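You operate a simulated robot arm through the tools that you are given. There is no shell and no other tool. Be economical: measure what you need, move in short steps, check, and stop when the job is done.

You are at the controls of a simulated robot arm. One attempt, no reset.

Task
Share out the white bulbs on the top of the trestle table. At the end: the 25 W white bulb from the top of the trestle table is on the blue saucer; the 75 W white bulb from the top of the trestle table is on the white shelf board; the orange glue stick (tube) stands on top of the red note block; the green brush stands on top of the teal block; whatever was shut is shut again. Leave all else as you found it, and nothing knocked over.
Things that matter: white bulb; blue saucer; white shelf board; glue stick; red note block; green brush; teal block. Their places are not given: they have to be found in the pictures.

Only the result counts: the job must be done as asked and must still hold three seconds after the hand-in. Knocking over, shifting, dropping, spilling or breaking anything else fails it.

Robot
A 7-joint arm with a two-finger parallel gripper, fixed in place. Base frame: the origin is at the foot of the arm, x ahead of it, y to its left, z up; the work surface is at about z = 760. Readings come in mm, rad, newtons and seconds.
With the tool pointing down near the work surface it reaches from about 200 to 680 mm from the base axis. Its first joint turns from -1.152 to 1.152 rad. Payload 2.4 kg.
The TCP is the grasp point between the finger pads, 30 mm short of the fingertips. In the tool frame z runs along the fingers and y along their closing line. Largest opening 94 mm; finger width 28, thickness 10; the body of the gripper, 50 by 96 mm, starts 55 mm behind the TCP.
Orientation is told as [roll, pitch, yaw] about the base's x, y, z axes, in that order, counted from this pose: with the fingers straight down and closing along the base's y, the tool's x points along the base's -x, its y along +y and its z along -z.

Tools
- The arm moves only by the tool nudge_tool. Its argument "steps" is a list of rows, each a list of 7 numbers: the shift along the tool's x, y, z in units of 300 mm (1.0 is 300 mm), then the turn, a rotation vector about the tool's x, y, z in units of 45 degrees (1.0 is 45 degrees), then the opening, from 0 (shut) to 1 (fully open). In form: [[tx, ty, tz, rx, ry, rz, claw], ...]. A call has 1 to 12 rows; each row is the pose to reach, as a shift and turn from the pose commanded when the call began, along the tool's axes at that moment. A call with a number of a shift or a turn outside -1 to 1 is refused whole. A row lasts 0.2 s, in which the tool goes at most 50 mm and 0.15 rad; a call with a longer step from one row to the next is refused whole, and so is a gripper value outside its range. Where a pose cannot be reached the arm comes as near as it can. A force on the tool above 40 N (or 10 N above the force at the start of the call, whichever is more), or a blocked arm, ends the call early, and 0.2 s more pass. Each finger travels about 153 mm/s and halts on what it meets, pressing with about 39 N; the grip force reading is that of the motor and also rises with nothing between the fingers. The clock runs only during rows and for 0.2 s after the last one: add rows that repeat a pose to give the fingers time. The reply holds the time, the measured pose of the TCP, the force on the tool along the base axes, the opening and the grip force, in the units named above and with some noise, and new pictures: "views" is both (left out), scene, wrist or none.
- Cameras (640 x 400 px; columns grow to the right, rows downward): "scene" is fixed at [3.5, 463.4, 1445.7]; the picture's right is [-0.94, -0.34, 0.00], its down [-0.16, 0.45, -0.88] and it looks along [0.30, -0.83, -0.48] (base axes); focal length 368 px, centre (320, 200). "wrist" rides on the gripper at [-37, 0, -58] in the tool frame; the picture's right is [0.00, -1.00, 0.00], its down [0.97, 0.00, -0.24] and it looks along [0.24, 0.00, 0.97] (tool axes); focal length 218 px, centre (320, 200).
- point_at(camera, pixels): for up to 12 pixels [column, row] of the newest picture of that camera ("zoom" is the newest enlarged one), the place [x, y, z] in the base frame of the surface seen there, good to about 2 mm, but the place of the scene camera against the robot may be out by one fixed shift of up to 18 mm in any direction. It takes no simulated time.
- zoom(camera, box): a new picture of the part [left, top, right, bottom] of that camera's present view, enlarged. It takes no simulated time.
- close_job(): hands the job in; it is judged then, once.

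Work in short steps. Measure before you move; look again where a grasp or a placing could have gone wrong, and mend it. You have 80 turns and 120 pictures in all, those below and enlarged ones among them. Open the gripper and draw the arm clear of the work before you hand the job in, unless the task says otherwise; then end with one line.

The tools are called as name(argument=value, ...) on one line, values as JSON. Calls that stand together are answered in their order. nudge_tool: Moves the arm, as the interface text tells. Its arguments: {"type":"object","properties":{"steps":{"type":"array","items":{"type":"array","items":{"type":"number"}}},"views":{"type":"string","enum":["both","scene","wrist","none"]}},"required":["steps"]} The other tools are called the same way: point_at (camera, pixels) gives the place of the surface under pixels of a picture; zoom (camera, box) takes an enlarged picture of a part of a camera's view; close_job () hands the job in.

At the start:

```text
clock: 0.0
tcp_pos: [293.5, -285.3, 1107.1]
ee_rot: [0.001, -0.001, 0.001]
wrist_force: [-0.7, 0.8, -0.8]
opening: 94.0
grasp_force: 0.0
```

scene: 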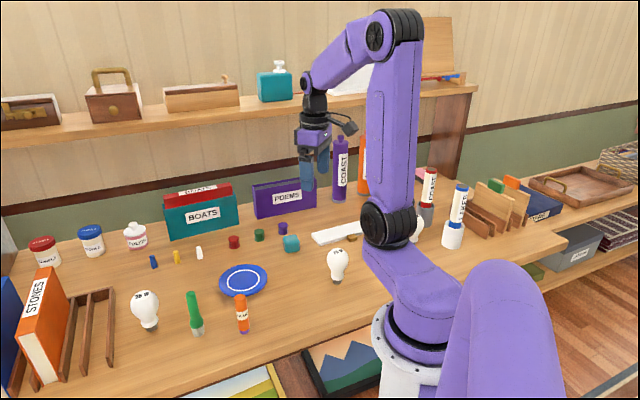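
wrist: 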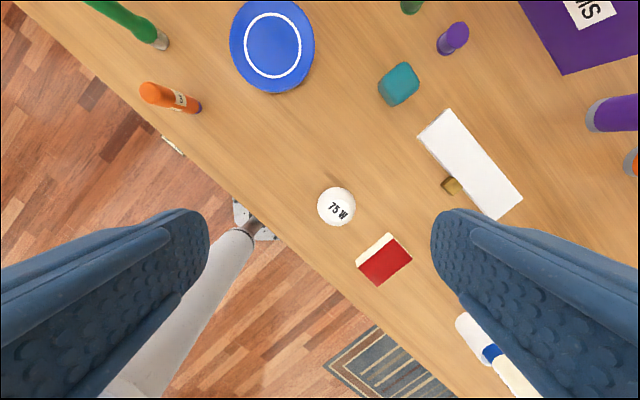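

The scene shows bulbs at about (145,310), (337,265) and one near (415,228). I zoom in to read the labels and find the objects.

zoom(camera="scene", box=[100, 200, 300, 350])

zoom(camera="scene", box=[260, 160, 480, 300])

point_at(camera="wrist", pixels=[[336, 206], [384, 258], [398, 83], [272, 45], [470, 165], [185, 101], [150, 92], [160, 42], [250, 120], [451, 186], [425, 145], [505, 205]])

point_at(camera="scene", pixels=[[145, 297], [147, 325], [338, 255], [291, 243], [243, 280], [242, 298], [242, 328], [193, 295], [197, 330], [412, 228], [330, 236], [337, 278]])

```text
2.67 times, centred on (200, 275) of scene
```

zoom: 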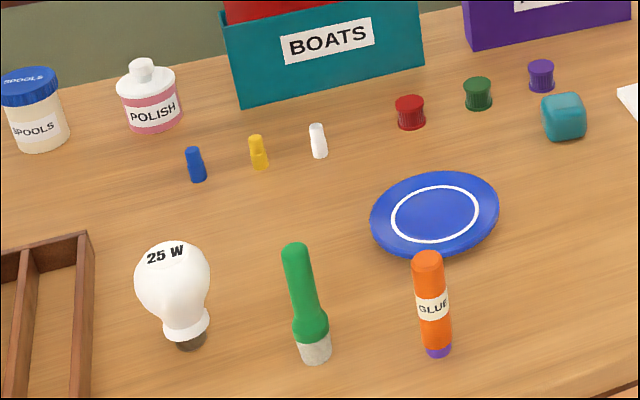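

```text
2.86 times, centred on (370, 230) of scene
```

zoom: 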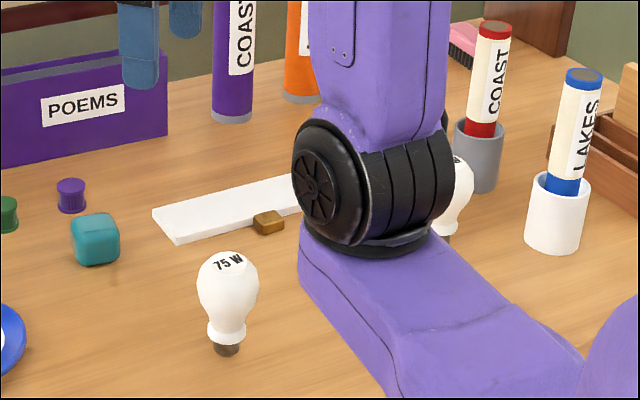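

```text
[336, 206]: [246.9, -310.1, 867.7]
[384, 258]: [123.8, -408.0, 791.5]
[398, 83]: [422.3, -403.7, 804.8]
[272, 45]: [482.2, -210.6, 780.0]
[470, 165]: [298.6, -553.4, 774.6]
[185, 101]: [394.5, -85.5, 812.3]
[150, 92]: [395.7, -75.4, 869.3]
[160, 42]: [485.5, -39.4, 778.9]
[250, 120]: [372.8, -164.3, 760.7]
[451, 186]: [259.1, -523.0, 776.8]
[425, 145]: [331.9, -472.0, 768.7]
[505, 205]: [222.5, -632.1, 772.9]
```

```text
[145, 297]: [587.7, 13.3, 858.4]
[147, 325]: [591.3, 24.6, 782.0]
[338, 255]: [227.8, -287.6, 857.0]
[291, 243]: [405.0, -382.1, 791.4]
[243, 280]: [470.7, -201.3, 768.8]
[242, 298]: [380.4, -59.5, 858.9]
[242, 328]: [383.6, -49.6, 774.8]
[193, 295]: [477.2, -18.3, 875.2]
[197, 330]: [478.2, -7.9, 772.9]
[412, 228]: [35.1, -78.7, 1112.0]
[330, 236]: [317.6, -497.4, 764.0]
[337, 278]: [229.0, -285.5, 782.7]
```

The third bulb, behind the arm, is still hidden. I move the wrist camera over the board and the red note block to look closer, staying high.

nudge_tool(steps=[[0, -0.15, 0.02, 0, 0, 0, 1], [0, -0.3, 0.04, 0, 0, 0, 1], [0, -0.43, 0.06, 0, 0, 0, 1], [0, -0.5, 0.1, 0, 0, 0, 1], [0, -0.5, 0.1, 0, 0, 0, 1]])

```text
clock: 1.2
tcp_pos: [294.0, -434.2, 1076.7]
ee_rot: [-0.001, 0.001, -0.002]
wrist_force: [-0.3, -0.6, 0.1]
opening: 93.8
grasp_force: 0.0
```

scene: 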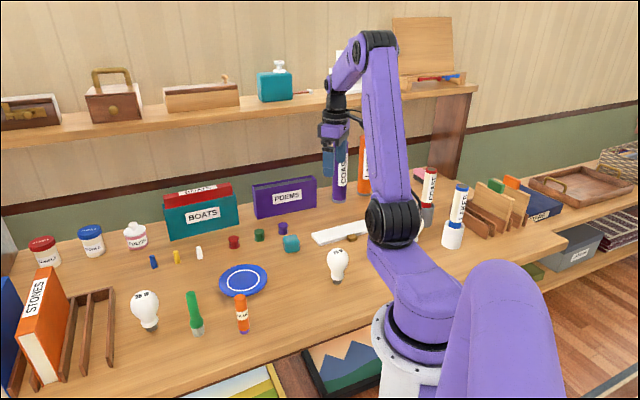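
wrist: 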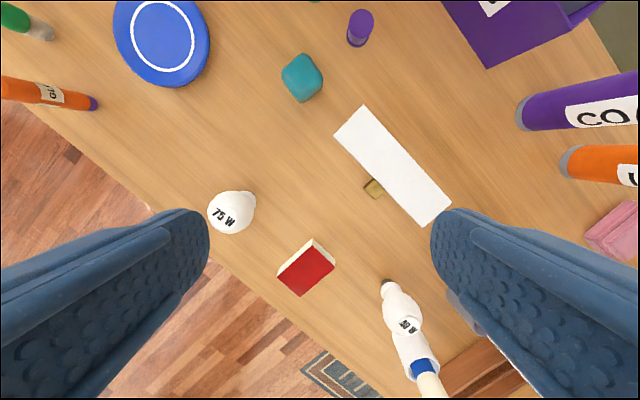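

The third bulb is at wrist (405,325). I zoom on it, and on the board with the brass piece at (374,188).

zoom(camera="wrist", box=[340, 270, 460, 380])

zoom(camera="wrist", box=[260, 40, 460, 300])

point_at(camera="wrist", pixels=[[362, 110], [340, 138], [392, 165], [424, 220], [445, 200], [376, 190], [375, 181], [312, 243], [300, 290], [329, 263], [284, 272], [306, 268]])

point_at(camera="wrist", pixels=[[302, 75], [302, 58], [287, 75], [318, 80], [303, 97], [162, 12], [162, 70], [205, 50], [118, 40], [232, 212], [250, 200], [365, 198]])

```text
3.64 times, centred on (400, 325) of wrist
```

zoom: 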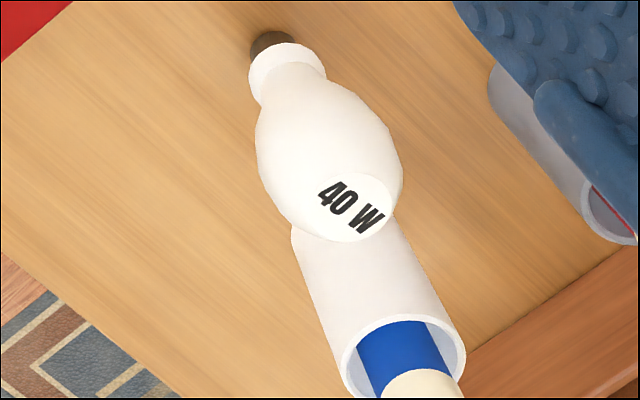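

```text
1.54 times, centred on (360, 170) of wrist
```

zoom: 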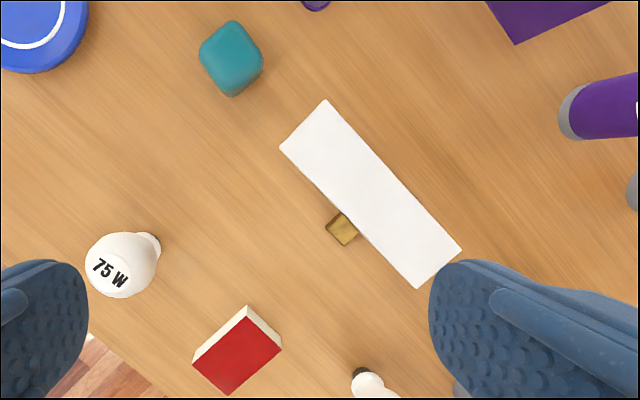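

```text
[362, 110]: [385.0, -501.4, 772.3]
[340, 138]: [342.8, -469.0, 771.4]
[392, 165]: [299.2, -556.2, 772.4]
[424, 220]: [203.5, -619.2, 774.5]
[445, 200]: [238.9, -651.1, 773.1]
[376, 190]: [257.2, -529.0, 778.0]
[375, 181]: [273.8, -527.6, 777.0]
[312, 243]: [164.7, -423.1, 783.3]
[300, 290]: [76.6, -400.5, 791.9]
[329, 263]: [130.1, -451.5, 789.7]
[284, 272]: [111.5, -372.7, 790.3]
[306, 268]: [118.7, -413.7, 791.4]
```

```text
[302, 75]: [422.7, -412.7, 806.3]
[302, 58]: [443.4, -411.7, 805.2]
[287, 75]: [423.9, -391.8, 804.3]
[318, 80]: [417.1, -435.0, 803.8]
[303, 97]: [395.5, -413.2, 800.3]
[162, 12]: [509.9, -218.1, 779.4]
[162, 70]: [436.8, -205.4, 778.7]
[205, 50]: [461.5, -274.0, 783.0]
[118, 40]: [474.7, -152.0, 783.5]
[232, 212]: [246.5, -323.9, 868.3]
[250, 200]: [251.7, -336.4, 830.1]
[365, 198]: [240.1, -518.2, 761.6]
```

The third bulb is 40 W, so it stays. The board is flat with its top at about z 772, the red block top is at 791 and the teal top at 805. I go above the 75 W bulb.

nudge_tool(steps=[[0.04, 0.1, 0.05, 0, 0, 0, 1], [0.08, 0.2, 0.15, 0, 0, 0, 1], [0.12, 0.3, 0.25, 0, 0, 0, 1], [0.157, 0.407, 0.34, 0, 0, 0, 1], [0.157, 0.407, 0.36, 0, 0, 0, 1], [0.157, 0.407, 0.36, 0, 0, 0, 1]], views="wrist")

```text
clock: 2.6
tcp_pos: [246.0, -312.7, 969.7]
ee_rot: [-0.001, 0.001, 0.0]
wrist_force: [0.6, 0.3, 0.4]
opening: 94.0
grasp_force: 0.1
```

wrist: 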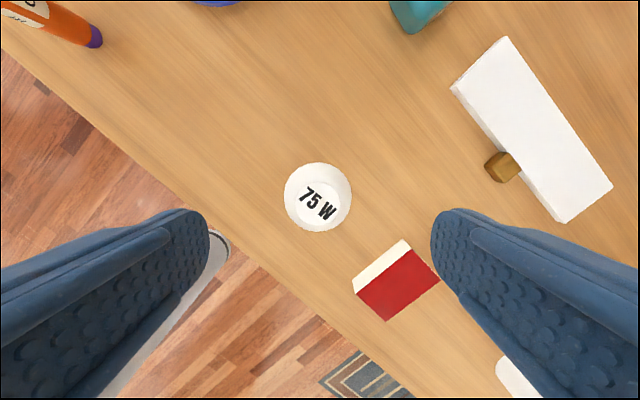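

The bulb's outline is centred at (318,197). I check its edges before descending.

point_at(camera="wrist", pixels=[[318, 204], [287, 197], [349, 197], [318, 165], [318, 228], [318, 190], [318, 215]])

```text
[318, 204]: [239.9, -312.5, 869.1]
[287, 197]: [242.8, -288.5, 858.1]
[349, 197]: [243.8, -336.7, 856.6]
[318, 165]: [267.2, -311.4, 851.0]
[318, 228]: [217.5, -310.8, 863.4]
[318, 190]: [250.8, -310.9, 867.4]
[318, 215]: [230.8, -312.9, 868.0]
```

Bulb axis is at about (241,-312), with its equator near z 838. I descend and close.

nudge_tool(steps=[[0.017, 0.002, 0.13, 0, 0, 0, 1], [0.017, 0.002, 0.27, 0, 0, 0, 1], [0.017, 0.002, 0.38, 0, 0, 0, 1], [0.017, 0.002, 0.45, 0, 0, 0, 1], [0.017, 0.002, 0.45, 0, 0, 0, 1], [0.017, 0.002, 0.45, 0, 0, 0, 0.7], [0.017, 0.002, 0.45, 0, 0, 0, 0.5], [0.017, 0.002, 0.45, 0, 0, 0, 0.4], [0.017, 0.002, 0.45, 0, 0, 0, 0.4]], views="both")

```text
clock: 4.6
tcp_pos: [242.1, -312.4, 833.9]
ee_rot: [0.0, 0.0, 0.0]
wrist_force: [-1.4, 0.0, 0.1]
opening: 59.0
grasp_force: 18.3
```

scene: 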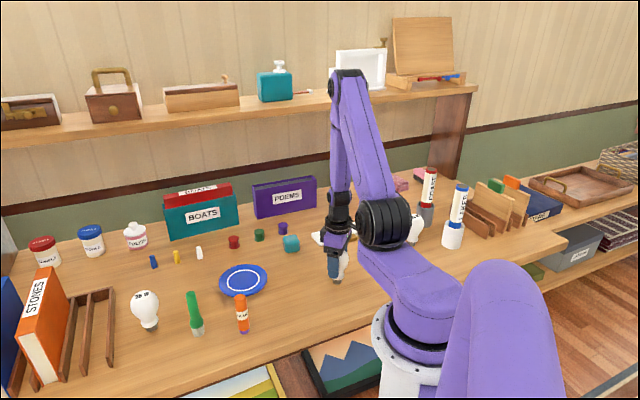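
wrist: 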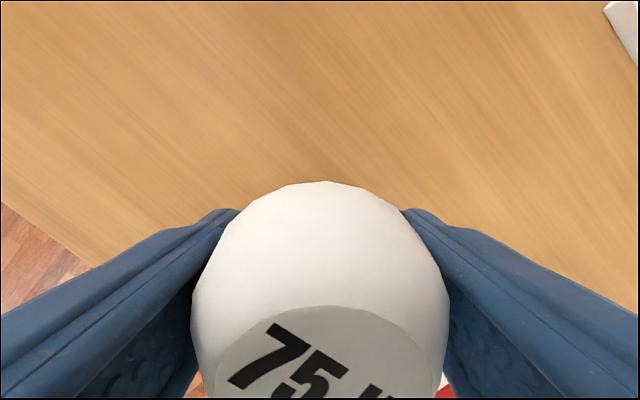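

The bulb is held at 59 mm. I lift it 80 mm and carry it above the near part of the board, at about (334,-516).

nudge_tool(steps=[[0, 0, 0, 0, 0, 0, 0.25], [0, 0, -0.05, 0, 0, 0, 0.25], [0, 0, -0.15, 0, 0, 0, 0.25], [0, 0, -0.25, 0, 0, 0, 0.25], [-0.05, -0.11, -0.27, 0, 0, 0, 0.25], [-0.11, -0.24, -0.27, 0, 0, 0, 0.25], [-0.17, -0.37, -0.27, 0, 0, 0, 0.25], [-0.22, -0.5, -0.27, 0, 0, 0, 0.25], [-0.27, -0.61, -0.27, 0, 0, 0, 0.25], [-0.307, -0.68, -0.27, 0, 0, 0, 0.25], [-0.307, -0.68, -0.27, 0, 0, 0, 0.25]], views="both")

```text
clock: 7.0
tcp_pos: [333.7, -515.4, 915.4]
ee_rot: [0.0, -0.001, 0.0]
wrist_force: [0.0, 0.2, 0.2]
opening: 59.0
grasp_force: 17.9
```

scene: 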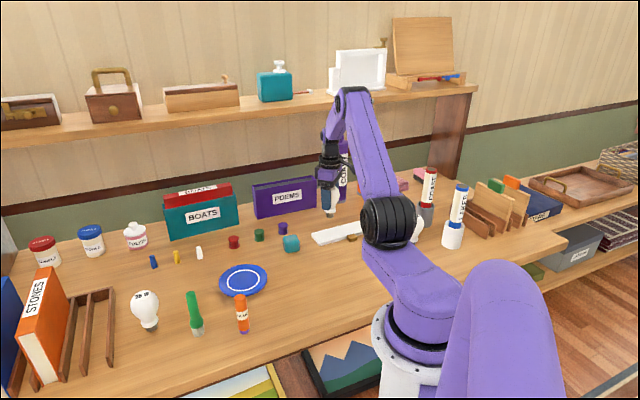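
wrist: 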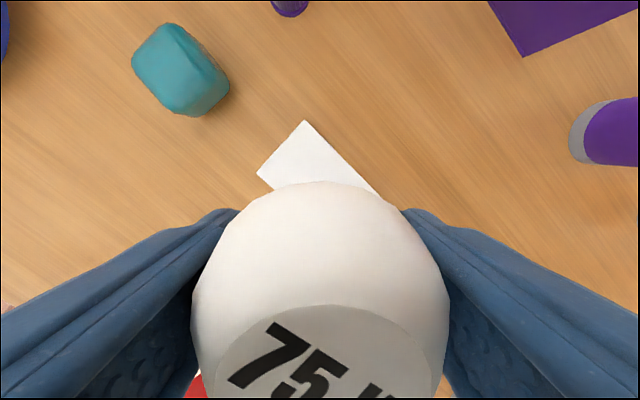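

The bulb hasn't slipped. I check the board corners once more from here before lowering.

point_at(camera="wrist", pixels=[[304, 124], [260, 175], [290, 165], [365, 190]])

nudge_tool(steps=[[0, 0, 0.08, 0, 0, 0, 0.25], [0, 0, 0.15, 0, 0, 0, 0.25], [0, 0, 0.2, 0, 0, 0, 0.25], [0, 0, 0.218, 0, 0, 0, 0.25], [0, 0, 0.225, 0, 0, 0, 0.25], [0, 0, 0.225, 0, 0, 0, 0.25]], views="both")

```text
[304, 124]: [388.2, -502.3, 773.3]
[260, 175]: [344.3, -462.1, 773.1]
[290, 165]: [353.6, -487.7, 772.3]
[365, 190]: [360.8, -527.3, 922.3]
```

```text
clock: 8.4
tcp_pos: [334.6, -517.1, 848.1]
ee_rot: [0.001, 0.0, 0.0]
wrist_force: [0.4, 0.6, -1.0]
opening: 59.1
grasp_force: 18.0
```

scene: 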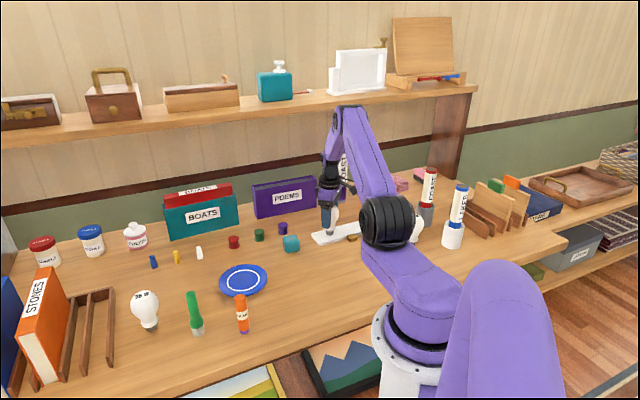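
wrist: 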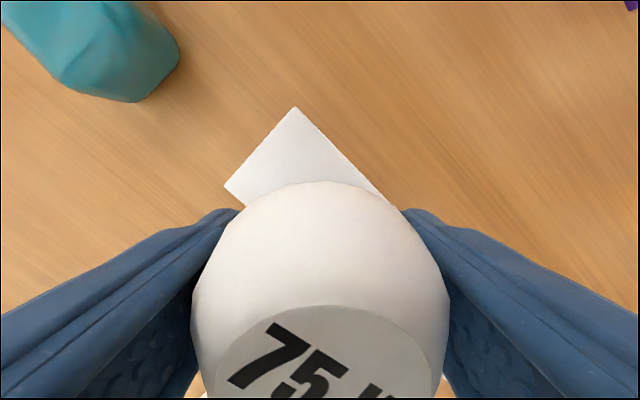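

Readings show the base about 1 mm above the board. I lower it slightly to touch, open gently, then rise.

nudge_tool(steps=[[0, 0, 0.003, 0, 0, 0, 0.25], [0, 0, 0.005, 0, 0, 0, 0.25], [0, 0, 0.005, 0, 0, 0, 0.55], [0, 0, 0.005, 0, 0, 0, 0.7], [0, 0, 0.005, 0, 0, 0, 0.85], [0, 0, 0.005, 0, 0, 0, 1], [0, 0, -0.1, 0, 0, 0, 1], [0, 0, -0.25, 0, 0, 0, 1], [0, 0, -0.4, 0, 0, 0, 1], [0, 0, -0.4, 0, 0, 0, 1]], views="both")

```text
clock: 10.6
tcp_pos: [333.2, -516.5, 966.9]
ee_rot: [-0.002, -0.002, 0.0]
wrist_force: [0.1, -0.8, -0.1]
opening: 94.2
grasp_force: 0.0
```

scene: 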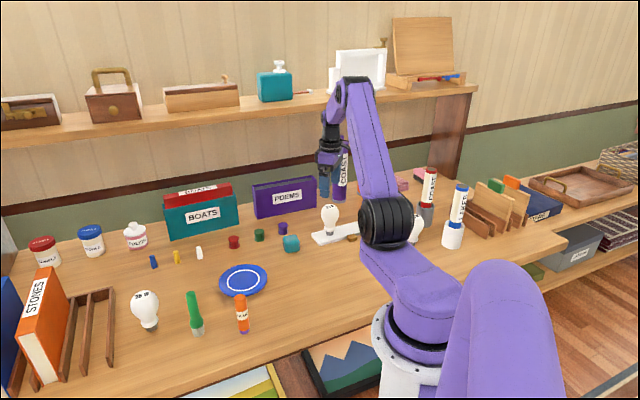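
wrist: 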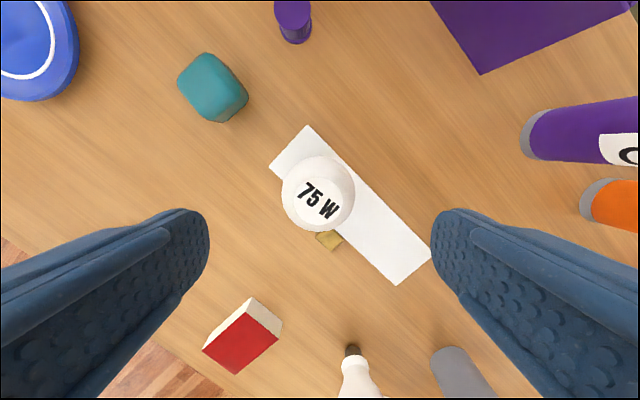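

The 75 W bulb stands on the board. Now I move toward the saucer and measure there.

nudge_tool(steps=[[0, 0.1, -0.1, 0, 0, 0, 1], [-0.06, 0.24, -0.11, 0, 0, 0, 1], [-0.12, 0.38, -0.11, 0, 0, 0, 1], [-0.18, 0.52, -0.11, 0, 0, 0, 1], [-0.24, 0.66, -0.11, 0, 0, 0, 1], [-0.3, 0.8, -0.11, 0, 0, 0, 1], [-0.357, 0.93, -0.11, 0, 0, 0, 1], [-0.357, 0.955, -0.11, 0, 0, 0, 1], [-0.357, 0.955, -0.11, 0, 0, 0, 1]], views="wrist")

```text
clock: 12.6
tcp_pos: [440.7, -229.9, 998.6]
ee_rot: [0.003, -0.001, 0.001]
wrist_force: [-0.6, -0.4, -0.3]
opening: 93.8
grasp_force: 0.0
```

wrist: 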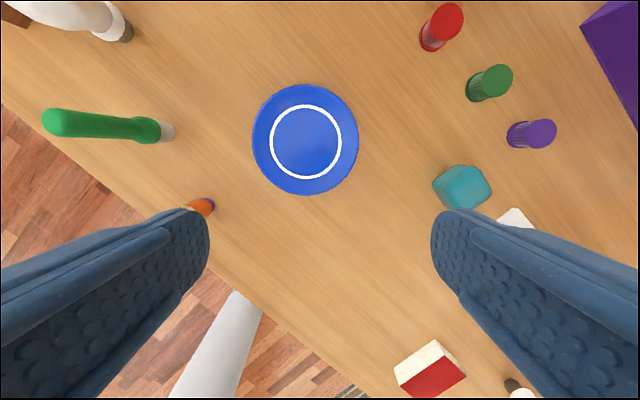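

The saucer centre is at wrist (306,140). I measure the saucer and the bases of the others, then continue to the glue stick.

point_at(camera="wrist", pixels=[[306, 140], [306, 118], [306, 165], [285, 140], [330, 140], [255, 140], [357, 140], [306, 88], [306, 192], [306, 107], [172, 131], [130, 35]])

nudge_tool(steps=[[0.03, 0.12, 0, 0, 0, 0, 1], [0.06, 0.25, 0, 0, 0, 0, 1], [0.1, 0.38, 0, 0, 0, 0, 1], [0.133, 0.48, 0, 0, 0, 0, 1], [0.133, 0.48, 0, 0, 0, 0, 1]], views="wrist")

```text
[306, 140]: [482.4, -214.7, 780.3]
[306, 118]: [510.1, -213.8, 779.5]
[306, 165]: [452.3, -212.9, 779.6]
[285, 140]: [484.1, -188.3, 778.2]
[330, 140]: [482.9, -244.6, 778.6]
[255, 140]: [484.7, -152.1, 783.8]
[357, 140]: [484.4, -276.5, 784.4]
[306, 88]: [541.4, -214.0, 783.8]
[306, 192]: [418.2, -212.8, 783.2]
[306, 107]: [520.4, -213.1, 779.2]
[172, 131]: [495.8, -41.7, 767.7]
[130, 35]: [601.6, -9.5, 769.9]
```

```text
clock: 13.8
tcp_pos: [400.9, -86.4, 1000.7]
ee_rot: [0.0, 0.0, -0.003]
wrist_force: [-0.4, -0.1, -0.1]
opening: 94.1
grasp_force: 0.0
```

wrist: 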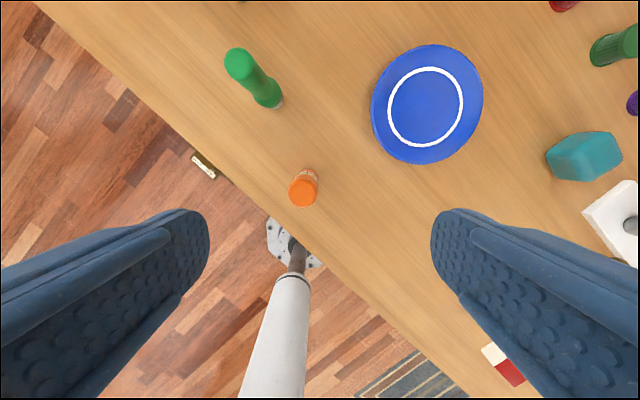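

The glue stick's top is at wrist (302,192). I measure it, the brush, and the space between them.

point_at(camera="wrist", pixels=[[302, 193], [302, 203], [308, 174], [291, 190], [314, 190], [238, 64], [250, 82], [270, 97], [279, 103], [230, 75], [255, 66]])

zoom(camera="wrist", box=[210, 30, 340, 220])

```text
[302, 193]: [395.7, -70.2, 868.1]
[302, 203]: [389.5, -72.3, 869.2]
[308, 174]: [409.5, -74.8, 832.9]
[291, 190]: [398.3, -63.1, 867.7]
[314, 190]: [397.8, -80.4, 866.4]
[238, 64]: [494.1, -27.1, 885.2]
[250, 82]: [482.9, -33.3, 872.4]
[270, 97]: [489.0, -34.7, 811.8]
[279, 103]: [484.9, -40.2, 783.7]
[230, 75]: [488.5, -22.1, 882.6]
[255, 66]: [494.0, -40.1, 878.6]
```

```text
2.11 times, centred on (275, 125) of wrist
```

zoom: 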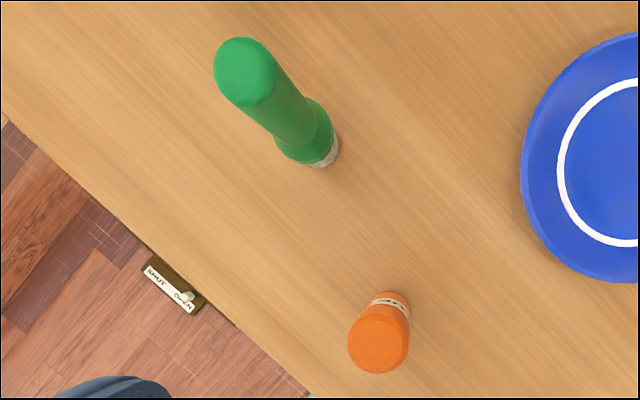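

Glue stick axis is at (397,-72), top z 868. I descend to z 832 and grip.

nudge_tool(steps=[[0.013, 0.048, 0.13, 0, 0, 0, 1], [0.013, 0.048, 0.28, 0, 0, 0, 1], [0.013, 0.048, 0.42, 0, 0, 0, 1], [0.013, 0.048, 0.52, 0, 0, 0, 1], [0.013, 0.048, 0.56, 0, 0, 0, 1], [0.013, 0.048, 0.56, 0, 0, 0, 0.6], [0.013, 0.048, 0.56, 0, 0, 0, 0.35], [0.013, 0.048, 0.56, 0, 0, 0, 0.15], [0.013, 0.048, 0.56, 0, 0, 0, 0.05], [0.013, 0.048, 0.56, 0, 0, 0, 0.05]], views="both")

```text
clock: 16.0
tcp_pos: [396.4, -71.1, 832.1]
ee_rot: [-0.001, -0.001, -0.001]
wrist_force: [0.5, -0.5, 0.1]
opening: 25.5
grasp_force: 38.8
```

scene: 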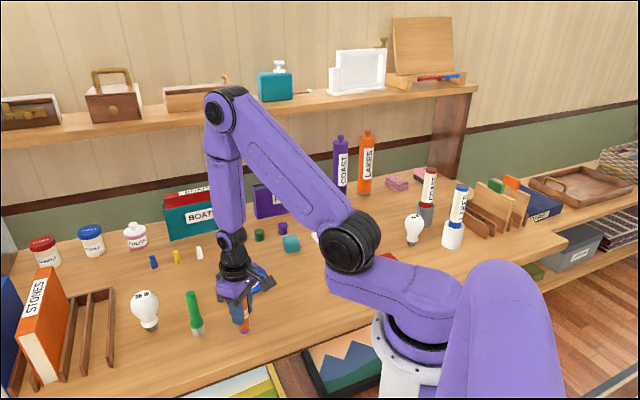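
wrist: 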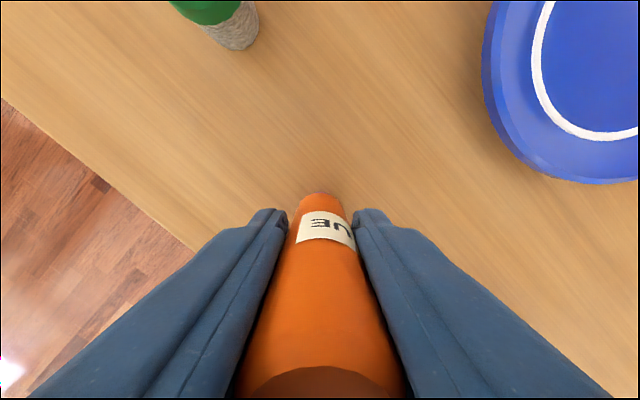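

Glue is held at 25.5 mm. I lift it and go to an intermediate point near (260,-260).

nudge_tool(steps=[[0, 0, -0.1, 0, 0, 0, 0.05], [0, 0, -0.25, 0, 0, 0, 0.05], [0, 0, -0.4, 0, 0, 0, 0.05], [0.08, -0.1, -0.42, 0, 0, 0, 0.05], [0.17, -0.22, -0.42, 0, 0, 0, 0.05], [0.25, -0.34, -0.42, 0, 0, 0, 0.05], [0.33, -0.45, -0.42, 0, 0, 0, 0.05], [0.41, -0.56, -0.42, 0, 0, 0, 0.05], [0.455, -0.63, -0.42, 0, 0, 0, 0.05], [0.455, -0.63, -0.42, 0, 0, 0, 0.05]], views="wrist")

```text
clock: 18.2
tcp_pos: [260.8, -261.4, 957.5]
ee_rot: [-0.001, 0.0, 0.0]
wrist_force: [0.6, 0.8, -1.3]
opening: 25.2
grasp_force: 38.6
```

wrist: 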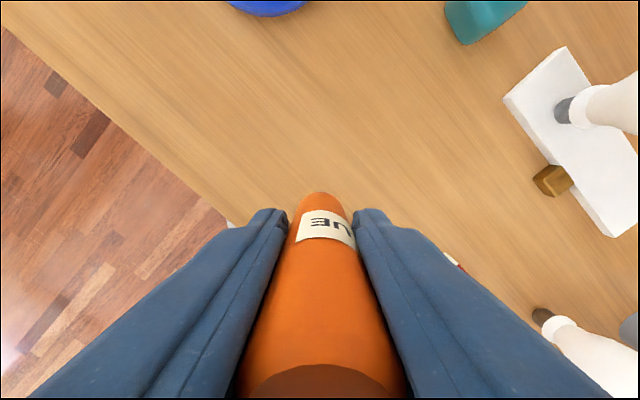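

No slip. I go on toward the red block at about (120,-410), staying high.

nudge_tool(steps=[[0.09, -0.1, 0, 0, 0, 0, 0.05], [0.18, -0.2, 0, 0, 0, 0, 0.05], [0.27, -0.3, 0, 0, 0, 0, 0.05], [0.36, -0.4, 0, 0, 0, 0, 0.05], [0.45, -0.48, 0, 0, 0, 0, 0.05], [0.47, -0.496, 0, 0, 0, 0, 0.05], [0.47, -0.496, 0, 0, 0, 0, 0.05]], views="both")

```text
clock: 19.8
tcp_pos: [118.9, -409.3, 957.2]
ee_rot: [-0.001, -0.001, -0.001]
wrist_force: [-0.6, -0.3, 0.5]
opening: 25.3
grasp_force: 39.1
```

scene: 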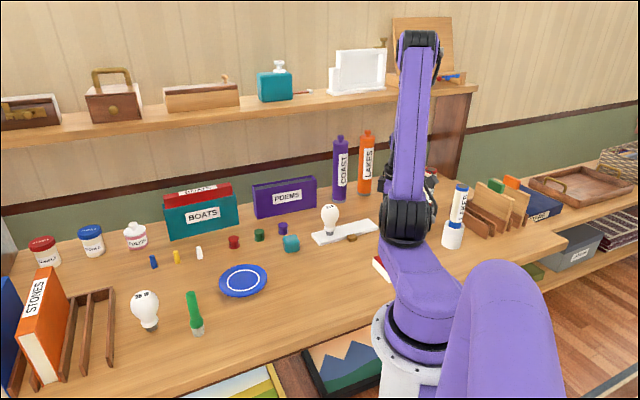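
wrist: 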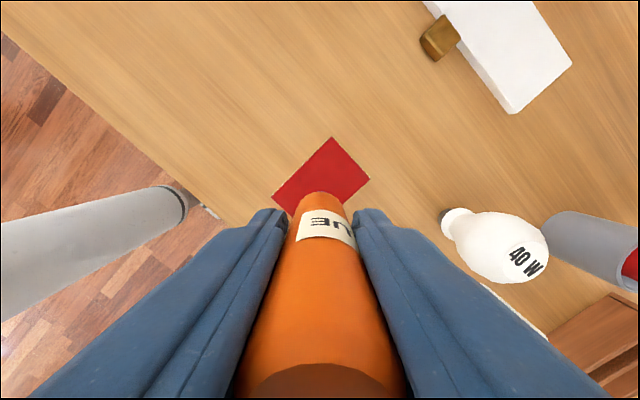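

The position is reachable. I measure the red block's visible corners and the 40 W bulb.

point_at(camera="wrist", pixels=[[331, 141], [366, 178], [277, 195], [330, 165], [295, 180], [352, 192], [288, 206], [447, 214], [480, 250], [520, 245], [500, 215]])

zoom(camera="wrist", box=[240, 120, 400, 230])

```text
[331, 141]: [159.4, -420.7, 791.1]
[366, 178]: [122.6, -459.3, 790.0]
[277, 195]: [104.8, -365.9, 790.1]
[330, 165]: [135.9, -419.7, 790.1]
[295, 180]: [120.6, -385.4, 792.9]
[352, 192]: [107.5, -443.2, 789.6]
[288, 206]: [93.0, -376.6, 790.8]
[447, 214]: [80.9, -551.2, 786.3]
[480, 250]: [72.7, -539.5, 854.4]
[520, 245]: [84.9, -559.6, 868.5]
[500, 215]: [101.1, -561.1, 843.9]
```

```text
3.64 times, centred on (320, 175) of wrist
```

zoom: 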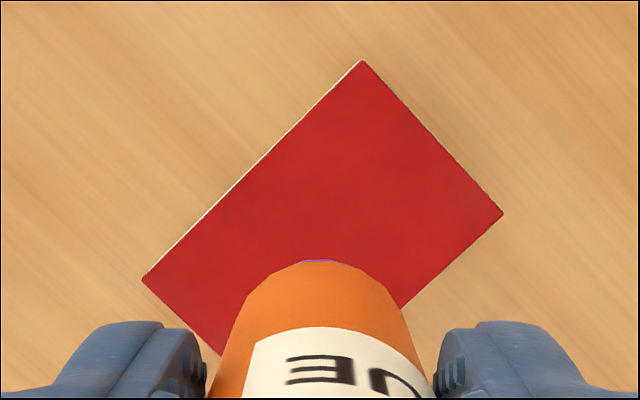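

Red block's top centre is at about (113,-413). I lower the glue so its foot is about 1 mm above z 790.5.

nudge_tool(steps=[[0.02, -0.012, 0.05, 0, 0, 0, 0.05], [0.02, -0.012, 0.15, 0, 0, 0, 0.05], [0.02, -0.012, 0.24, 0, 0, 0, 0.05], [0.02, -0.012, 0.29, 0, 0, 0, 0.05], [0.02, -0.012, 0.31, 0, 0, 0, 0.05], [0.02, -0.012, 0.31, 0, 0, 0, 0.05]], views="wrist")

```text
clock: 21.2
tcp_pos: [113.6, -413.0, 864.6]
ee_rot: [-0.001, 0.0, -0.002]
wrist_force: [0.2, -0.4, -0.9]
opening: 25.3
grasp_force: 38.9
```

wrist: 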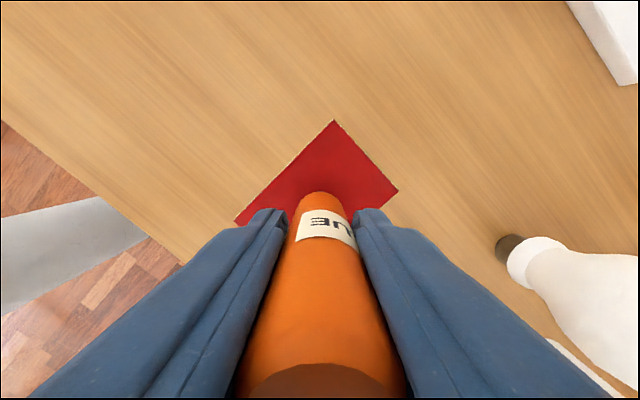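

The foot is about 2 mm above. I lower in small steps until contact, without releasing yet.

nudge_tool(steps=[[0, 0, 0.003, 0, 0, 0, 0.05], [0, 0, 0.006, 0, 0, 0, 0.05], [0, 0, 0.006, 0, 0, 0, 0.05]], views="none")

```text
clock: 22.0
tcp_pos: [112.1, -413.0, 862.5]
ee_rot: [0.001, -0.001, -0.001]
wrist_force: [1.0, -0.3, 0.4]
opening: 25.4
grasp_force: 38.9
```

Just about at contact. I go down half a millimetre more, open slowly to about 60 mm, and rise.

nudge_tool(steps=[[0, 0, 0.002, 0, 0, 0, 0.05], [0, 0, 0.002, 0, 0, 0, 0.2], [0, 0, 0.002, 0, 0, 0, 0.32], [0, 0, 0.002, 0, 0, 0, 0.5], [0, 0, 0.002, 0, 0, 0, 0.65], [0, 0, -0.08, 0, 0, 0, 0.65], [0, 0, -0.2, 0, 0, 0, 0.65], [0, 0, -0.33, 0, 0, 0, 0.7], [0, 0, -0.33, 0, 0, 0, 0.7]], views="wrist")

```text
clock: 24.0
tcp_pos: [114.7, -413.9, 964.1]
ee_rot: [0.0, 0.0, 0.0]
wrist_force: [0.3, 0.5, -0.1]
opening: 65.8
grasp_force: 0.1
```

wrist: 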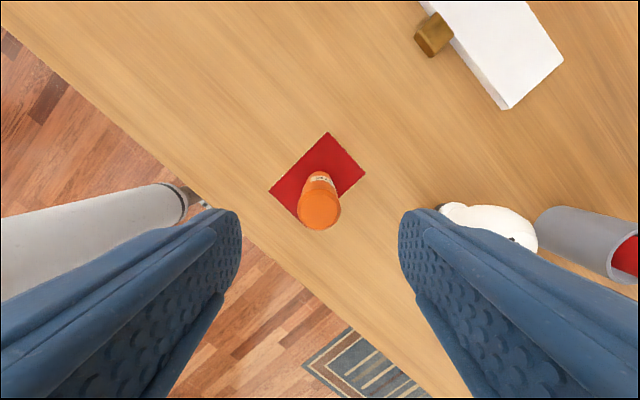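

Glue stands on the red block. I rise and head toward the brush.

nudge_tool(steps=[[0, 0, -0.12, 0, 0, 0, 0.8], [-0.1, 0.1, -0.14, 0, 0, 0, 1], [-0.2, 0.2, -0.14, 0, 0, 0, 1], [-0.3, 0.3, -0.14, 0, 0, 0, 1], [-0.4, 0.4, -0.14, 0, 0, 0, 1], [-0.5, 0.5, -0.14, 0, 0, 0, 1], [-0.6, 0.6, -0.14, 0, 0, 0, 1], [-0.7, 0.7, -0.14, 0, 0, 0, 1], [-0.8, 0.8, -0.14, 0, 0, 0, 1], [-0.9, 0.9, -0.14, 0, 0, 0, 1], [-0.98, 0.98, -0.14, 0, 0, 0, 1], [-0.98, 0.98, -0.14, 0, 0, 0, 1]], views="none")

nudge_tool(steps=[[-0.1, 0.1, 0, 0, 0, 0, 1], [-0.2, 0.2, 0, 0, 0, 0, 1], [-0.26, 0.28, 0, 0, 0, 0, 1], [-0.26, 0.28, 0, 0, 0, 0, 1]], views="both")

```text
clock: 26.6
tcp_pos: [408.7, -119.7, 1003.0]
ee_rot: [-0.001, 0.0, 0.0]
wrist_force: [0.4, 0.8, 0.2]
opening: 93.9
grasp_force: 0.1
```

```text
clock: 27.6
tcp_pos: [486.4, -36.0, 1005.0]
ee_rot: [0.0, -0.001, -0.002]
wrist_force: [-0.5, 0.2, 0.0]
opening: 93.9
grasp_force: 0.1
```

scene: 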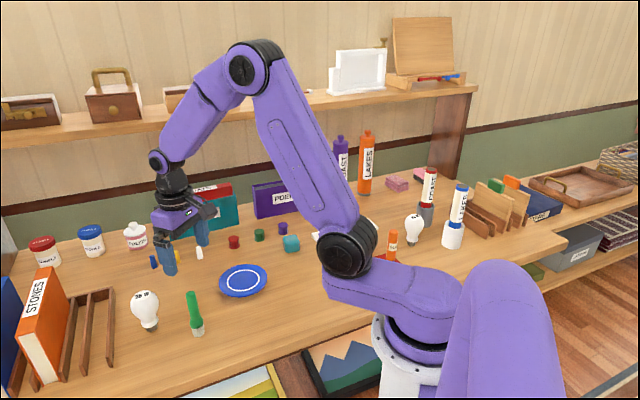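
wrist: 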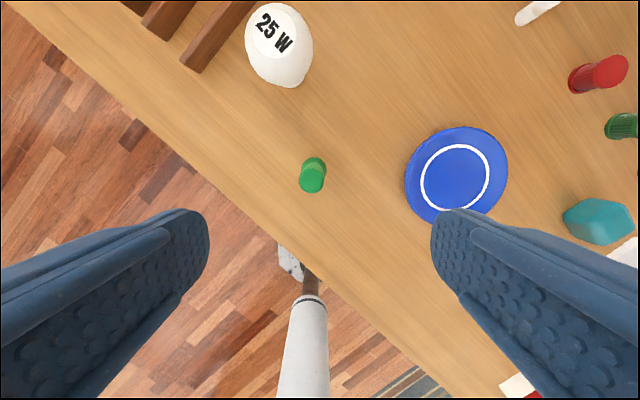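

The brush top is at wrist (312,181) and the 25 W bulb at (278,44). I measure both.

point_at(camera="wrist", pixels=[[312, 181], [312, 190], [302, 180], [323, 180], [317, 164], [278, 44], [278, 83], [250, 40], [311, 40], [205, 60], [235, 20]])

zoom(camera="wrist", box=[270, 140, 360, 210])

zoom(camera="scene", box=[170, 270, 230, 350])

```text
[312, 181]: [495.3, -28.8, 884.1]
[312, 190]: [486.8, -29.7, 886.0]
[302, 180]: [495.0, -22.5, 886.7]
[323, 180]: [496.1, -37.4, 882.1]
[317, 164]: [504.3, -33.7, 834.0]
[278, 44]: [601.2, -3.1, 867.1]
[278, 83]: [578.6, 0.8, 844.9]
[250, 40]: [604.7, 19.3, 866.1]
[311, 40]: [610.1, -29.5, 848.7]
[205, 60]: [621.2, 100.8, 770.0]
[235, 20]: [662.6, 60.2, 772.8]
```

```text
5.71 times, centred on (315, 175) of wrist
```

zoom: 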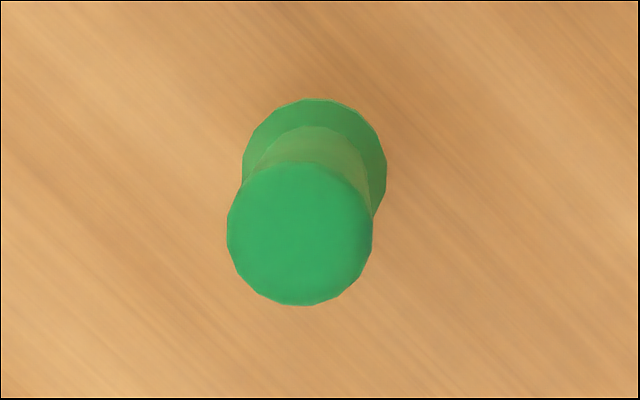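

```text
5.00 times, centred on (200, 310) of scene
```

zoom: 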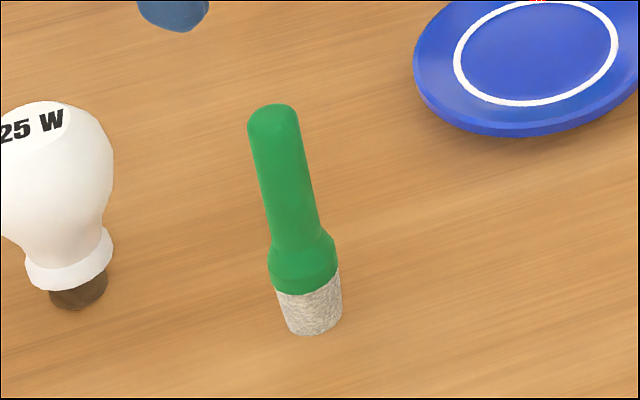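

Brush axis computes to (495,-29) and it is vertical. I descend to z 842 and grip the handle.

nudge_tool(steps=[[-0.029, 0.023, 0.1, 0, 0, 0, 1], [-0.029, 0.023, 0.25, 0, 0, 0, 1], [-0.029, 0.023, 0.4, 0, 0, 0, 1], [-0.029, 0.023, 0.5, 0, 0, 0, 1], [-0.029, 0.023, 0.543, 0, 0, 0, 1], [-0.029, 0.023, 0.543, 0, 0, 0, 0.6], [-0.029, 0.023, 0.543, 0, 0, 0, 0.35], [-0.029, 0.023, 0.543, 0, 0, 0, 0.15], [-0.029, 0.023, 0.543, 0, 0, 0, 0.05], [-0.029, 0.023, 0.543, 0, 0, 0, 0.05]], views="wrist")

```text
clock: 29.8
tcp_pos: [495.1, -29.0, 842.6]
ee_rot: [-0.001, 0.0, 0.001]
wrist_force: [-0.9, 0.0, -0.7]
opening: 20.9
grasp_force: 38.9
```

wrist: 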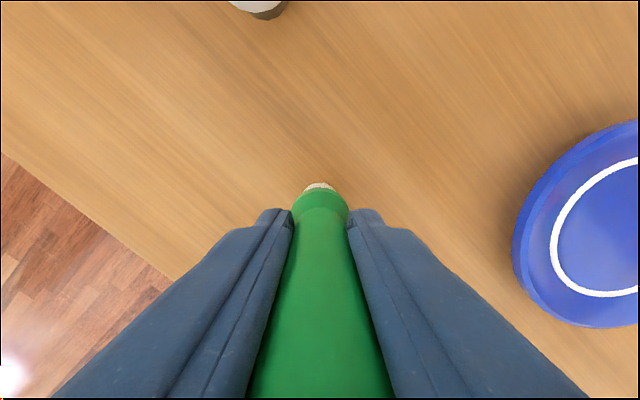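

Brush is held at 21 mm. I lift and carry it toward the teal block.

nudge_tool(steps=[[0, 0, -0.1, 0, 0, 0, 0.05], [0, 0, -0.25, 0, 0, 0, 0.05], [0, 0, -0.4, 0, 0, 0, 0.05], [0.02, -0.12, -0.4, 0, 0, 0, 0.05], [0.04, -0.26, -0.4, 0, 0, 0, 0.05], [0.08, -0.4, -0.4, 0, 0, 0, 0.05], [0.12, -0.54, -0.4, 0, 0, 0, 0.05], [0.16, -0.68, -0.4, 0, 0, 0, 0.05], [0.2, -0.82, -0.4, 0, 0, 0, 0.05], [0.23, -0.95, -0.4, 0, 0, 0, 0.05], [0.23, -0.95, -0.4, 0, 0, 0, 0.05]], views="wrist")

```text
clock: 32.2
tcp_pos: [426.6, -313.3, 962.0]
ee_rot: [0.0, 0.001, 0.0]
wrist_force: [-0.1, 0.5, -0.2]
opening: 21.1
grasp_force: 38.6
```

wrist: 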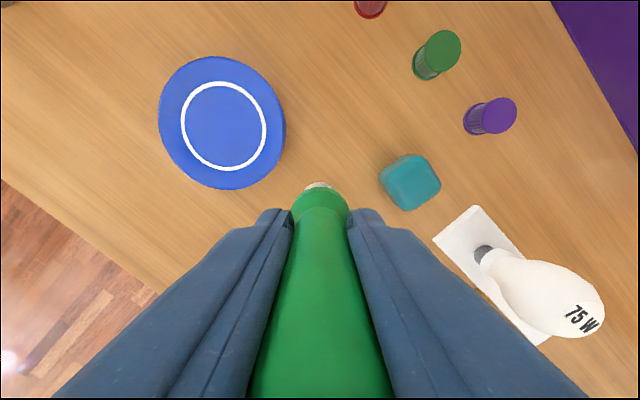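

The teal block's top is centred near wrist (411,181). I measure it in detail.

zoom(camera="wrist", box=[360, 140, 460, 220])

point_at(camera="wrist", pixels=[[411, 181], [411, 170], [411, 195], [400, 180], [425, 180], [390, 175], [435, 185], [405, 165], [412, 205], [383, 180]])

```text
5.00 times, centred on (410, 180) of wrist
```

zoom: 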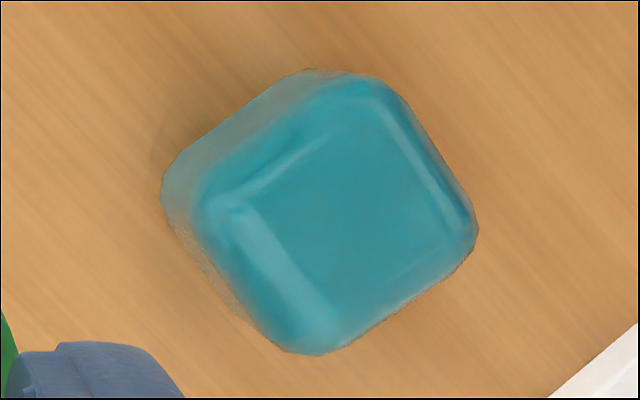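

```text
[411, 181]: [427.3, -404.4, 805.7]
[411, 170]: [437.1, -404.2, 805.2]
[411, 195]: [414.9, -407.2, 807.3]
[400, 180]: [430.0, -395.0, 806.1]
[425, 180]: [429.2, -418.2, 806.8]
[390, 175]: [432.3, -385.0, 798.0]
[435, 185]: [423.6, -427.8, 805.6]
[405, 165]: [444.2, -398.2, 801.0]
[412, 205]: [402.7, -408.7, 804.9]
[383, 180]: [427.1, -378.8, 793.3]
```

Flat top is about 30 mm square, centred at (423,-409), z about 806. I move over it and descend to about 2 mm above.

nudge_tool(steps=[[0.005, -0.12, 0, 0, 0, 0, 0.05], [0.01, -0.25, 0, 0, 0, 0, 0.05], [0.012, -0.321, 0, 0, 0, 0, 0.05], [0.012, -0.321, 0.1, 0, 0, 0, 0.05], [0.012, -0.321, 0.18, 0, 0, 0, 0.05], [0.012, -0.321, 0.225, 0, 0, 0, 0.05], [0.012, -0.321, 0.225, 0, 0, 0, 0.05]], views="both")

```text
clock: 33.8
tcp_pos: [421.5, -411.0, 893.5]
ee_rot: [0.001, 0.0, 0.001]
wrist_force: [0.5, 0.3, 0.0]
opening: 20.7
grasp_force: 39.3
```

scene: 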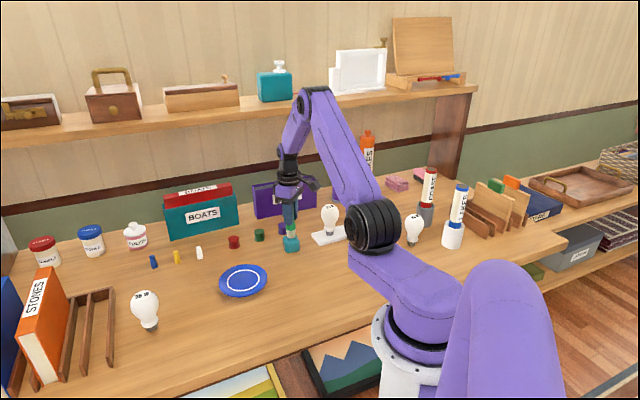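
wrist: 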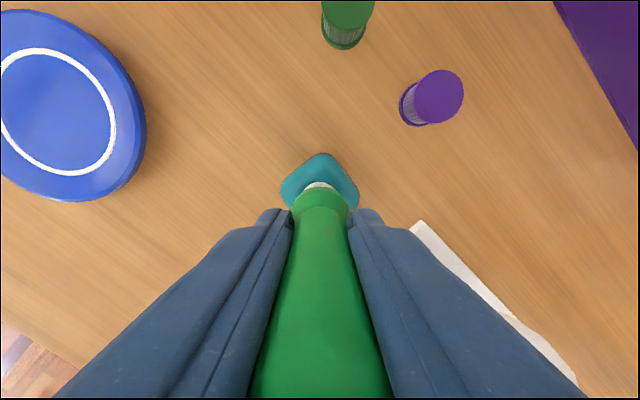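

I check alignment of the brush over the teal block with zooms.

zoom(camera="scene", box=[255, 180, 345, 260])

zoom(camera="wrist", box=[265, 140, 375, 220])

point_at(camera="wrist", pixels=[[322, 158], [319, 170], [290, 190], [352, 190], [300, 180], [340, 180], [284, 193], [357, 193]])

```text
5.00 times, centred on (300, 220) of scene
```

zoom: 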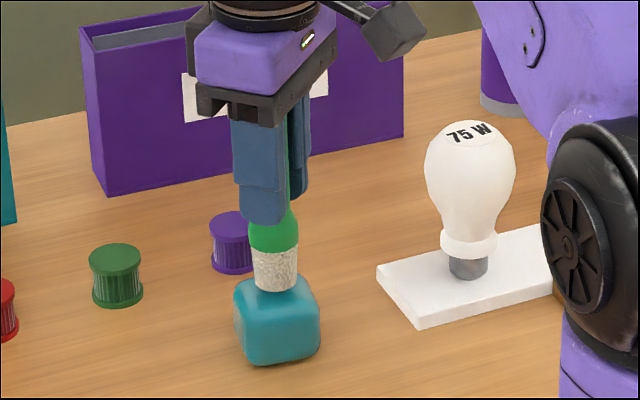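

```text
5.00 times, centred on (320, 180) of wrist
```

zoom: 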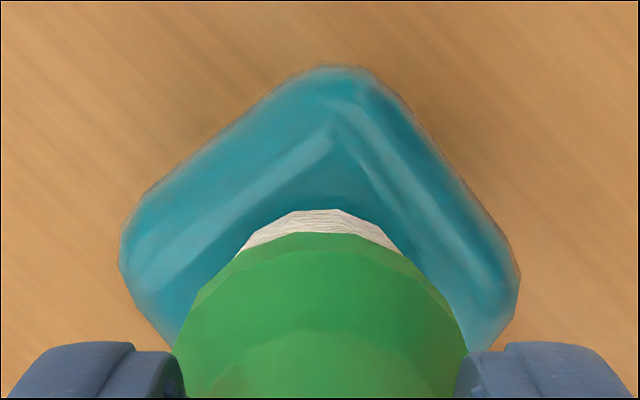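

```text
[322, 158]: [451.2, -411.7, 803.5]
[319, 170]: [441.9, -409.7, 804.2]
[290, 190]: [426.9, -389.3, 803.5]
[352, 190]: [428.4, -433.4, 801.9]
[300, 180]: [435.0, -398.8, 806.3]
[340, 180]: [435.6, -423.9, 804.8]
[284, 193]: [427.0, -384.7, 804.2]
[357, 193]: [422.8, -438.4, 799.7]
```

Alignment is within about 1 mm. I lower in small steps to contact.

nudge_tool(steps=[[0, 0, 0.007, 0, 0, 0, 0.05], [0, 0, 0.012, 0, 0, 0, 0.05], [0, 0, 0.015, 0, 0, 0, 0.05], [0, 0, 0.015, 0, 0, 0, 0.05]], views="none")

zoom(camera="scene", box=[255, 180, 345, 260])

```text
clock: 34.8
tcp_pos: [422.3, -409.9, 890.4]
ee_rot: [0.001, 0.0, 0.0]
wrist_force: [-0.1, -0.7, -0.5]
opening: 20.5
grasp_force: 38.6
```

```text
5.00 times, centred on (300, 220) of scene
```

zoom: 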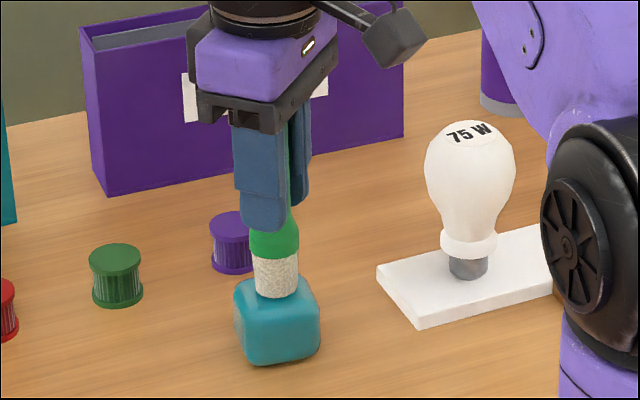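

Still no contact force. I lower in fine steps, watching the force.

nudge_tool(steps=[[0, 0, 0.002, 0, 0, 0, 0.05], [0, 0, 0.004, 0, 0, 0, 0.05], [0, 0, 0.004, 0, 0, 0, 0.05]], views="none")

nudge_tool(steps=[[0, 0, 0.002, 0, 0, 0, 0.05], [0, 0, 0.002, 0, 0, 0, 0.05]], views="none")

```text
clock: 35.6
tcp_pos: [420.3, -410.2, 888.7]
ee_rot: [0.001, -0.001, 0.0]
wrist_force: [0.2, 0.2, -0.1]
opening: 21.1
grasp_force: 39.2
```

```text
clock: 36.2
tcp_pos: [420.4, -409.6, 889.0]
ee_rot: [0.0, 0.001, 0.0]
wrist_force: [-0.3, -0.1, -0.5]
opening: 20.8
grasp_force: 39.2
```

nudge_tool(steps=[[0, 0, 0.002, 0, 0, 0, 0.05], [0, 0, 0.003, 0, 0, 0, 0.05]], views="none")

zoom(camera="scene", box=[275, 215, 315, 255])

```text
clock: 36.8
tcp_pos: [420.9, -410.4, 887.5]
ee_rot: [-0.001, 0.001, 0.0]
wrist_force: [-0.6, 0.7, 1.6]
opening: 20.6
grasp_force: 39.4
```

```text
10.00 times, centred on (295, 235) of scene
```

zoom: 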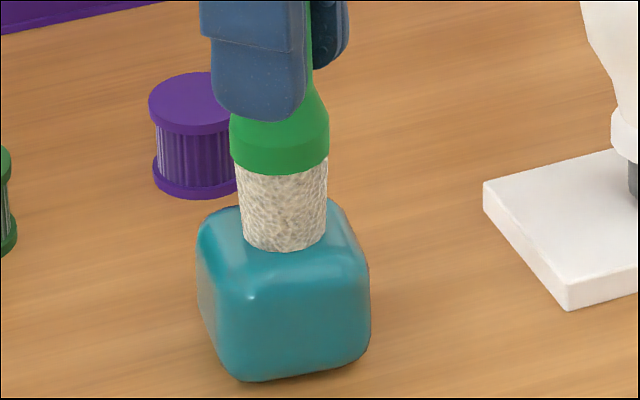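

The force is up to 1.6 N and the zoom shows the brush seated on the top face. I release slowly and rise.

nudge_tool(steps=[[0, 0, 0, 0, 0, 0, 0.15], [0, 0, 0, 0, 0, 0, 0.25], [0, 0, 0, 0, 0, 0, 0.4], [0, 0, 0, 0, 0, 0, 0.6], [0, 0, -0.07, 0, 0, 0, 0.6], [0, 0, -0.2, 0, 0, 0, 0.6], [0, 0, -0.35, 0, 0, 0, 0.6], [0, 0, -0.38, 0, 0, 0, 0.6]], views="both")

```text
clock: 38.6
tcp_pos: [421.4, -409.3, 1000.9]
ee_rot: [0.0, 0.001, -0.001]
wrist_force: [0.3, -0.3, -0.1]
opening: 56.5
grasp_force: 0.1
```

scene: 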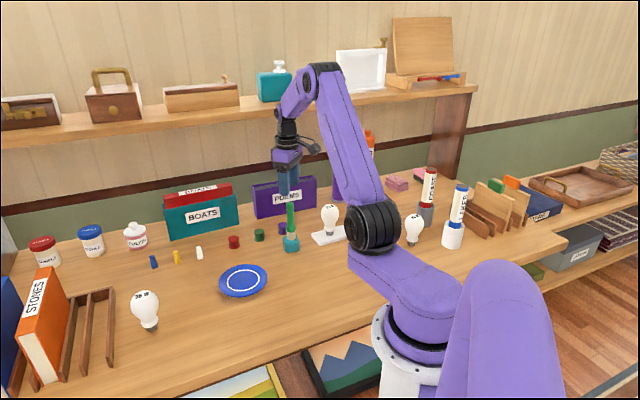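
wrist: 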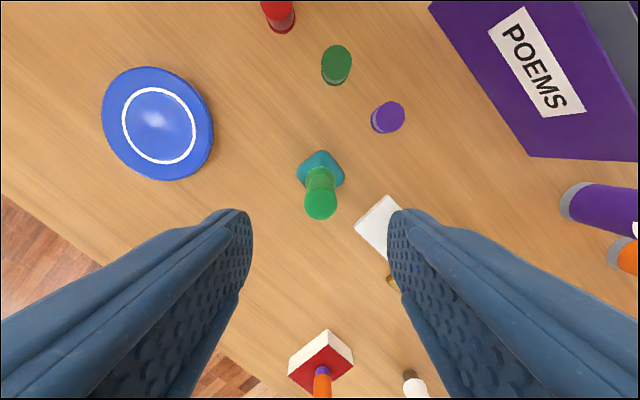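

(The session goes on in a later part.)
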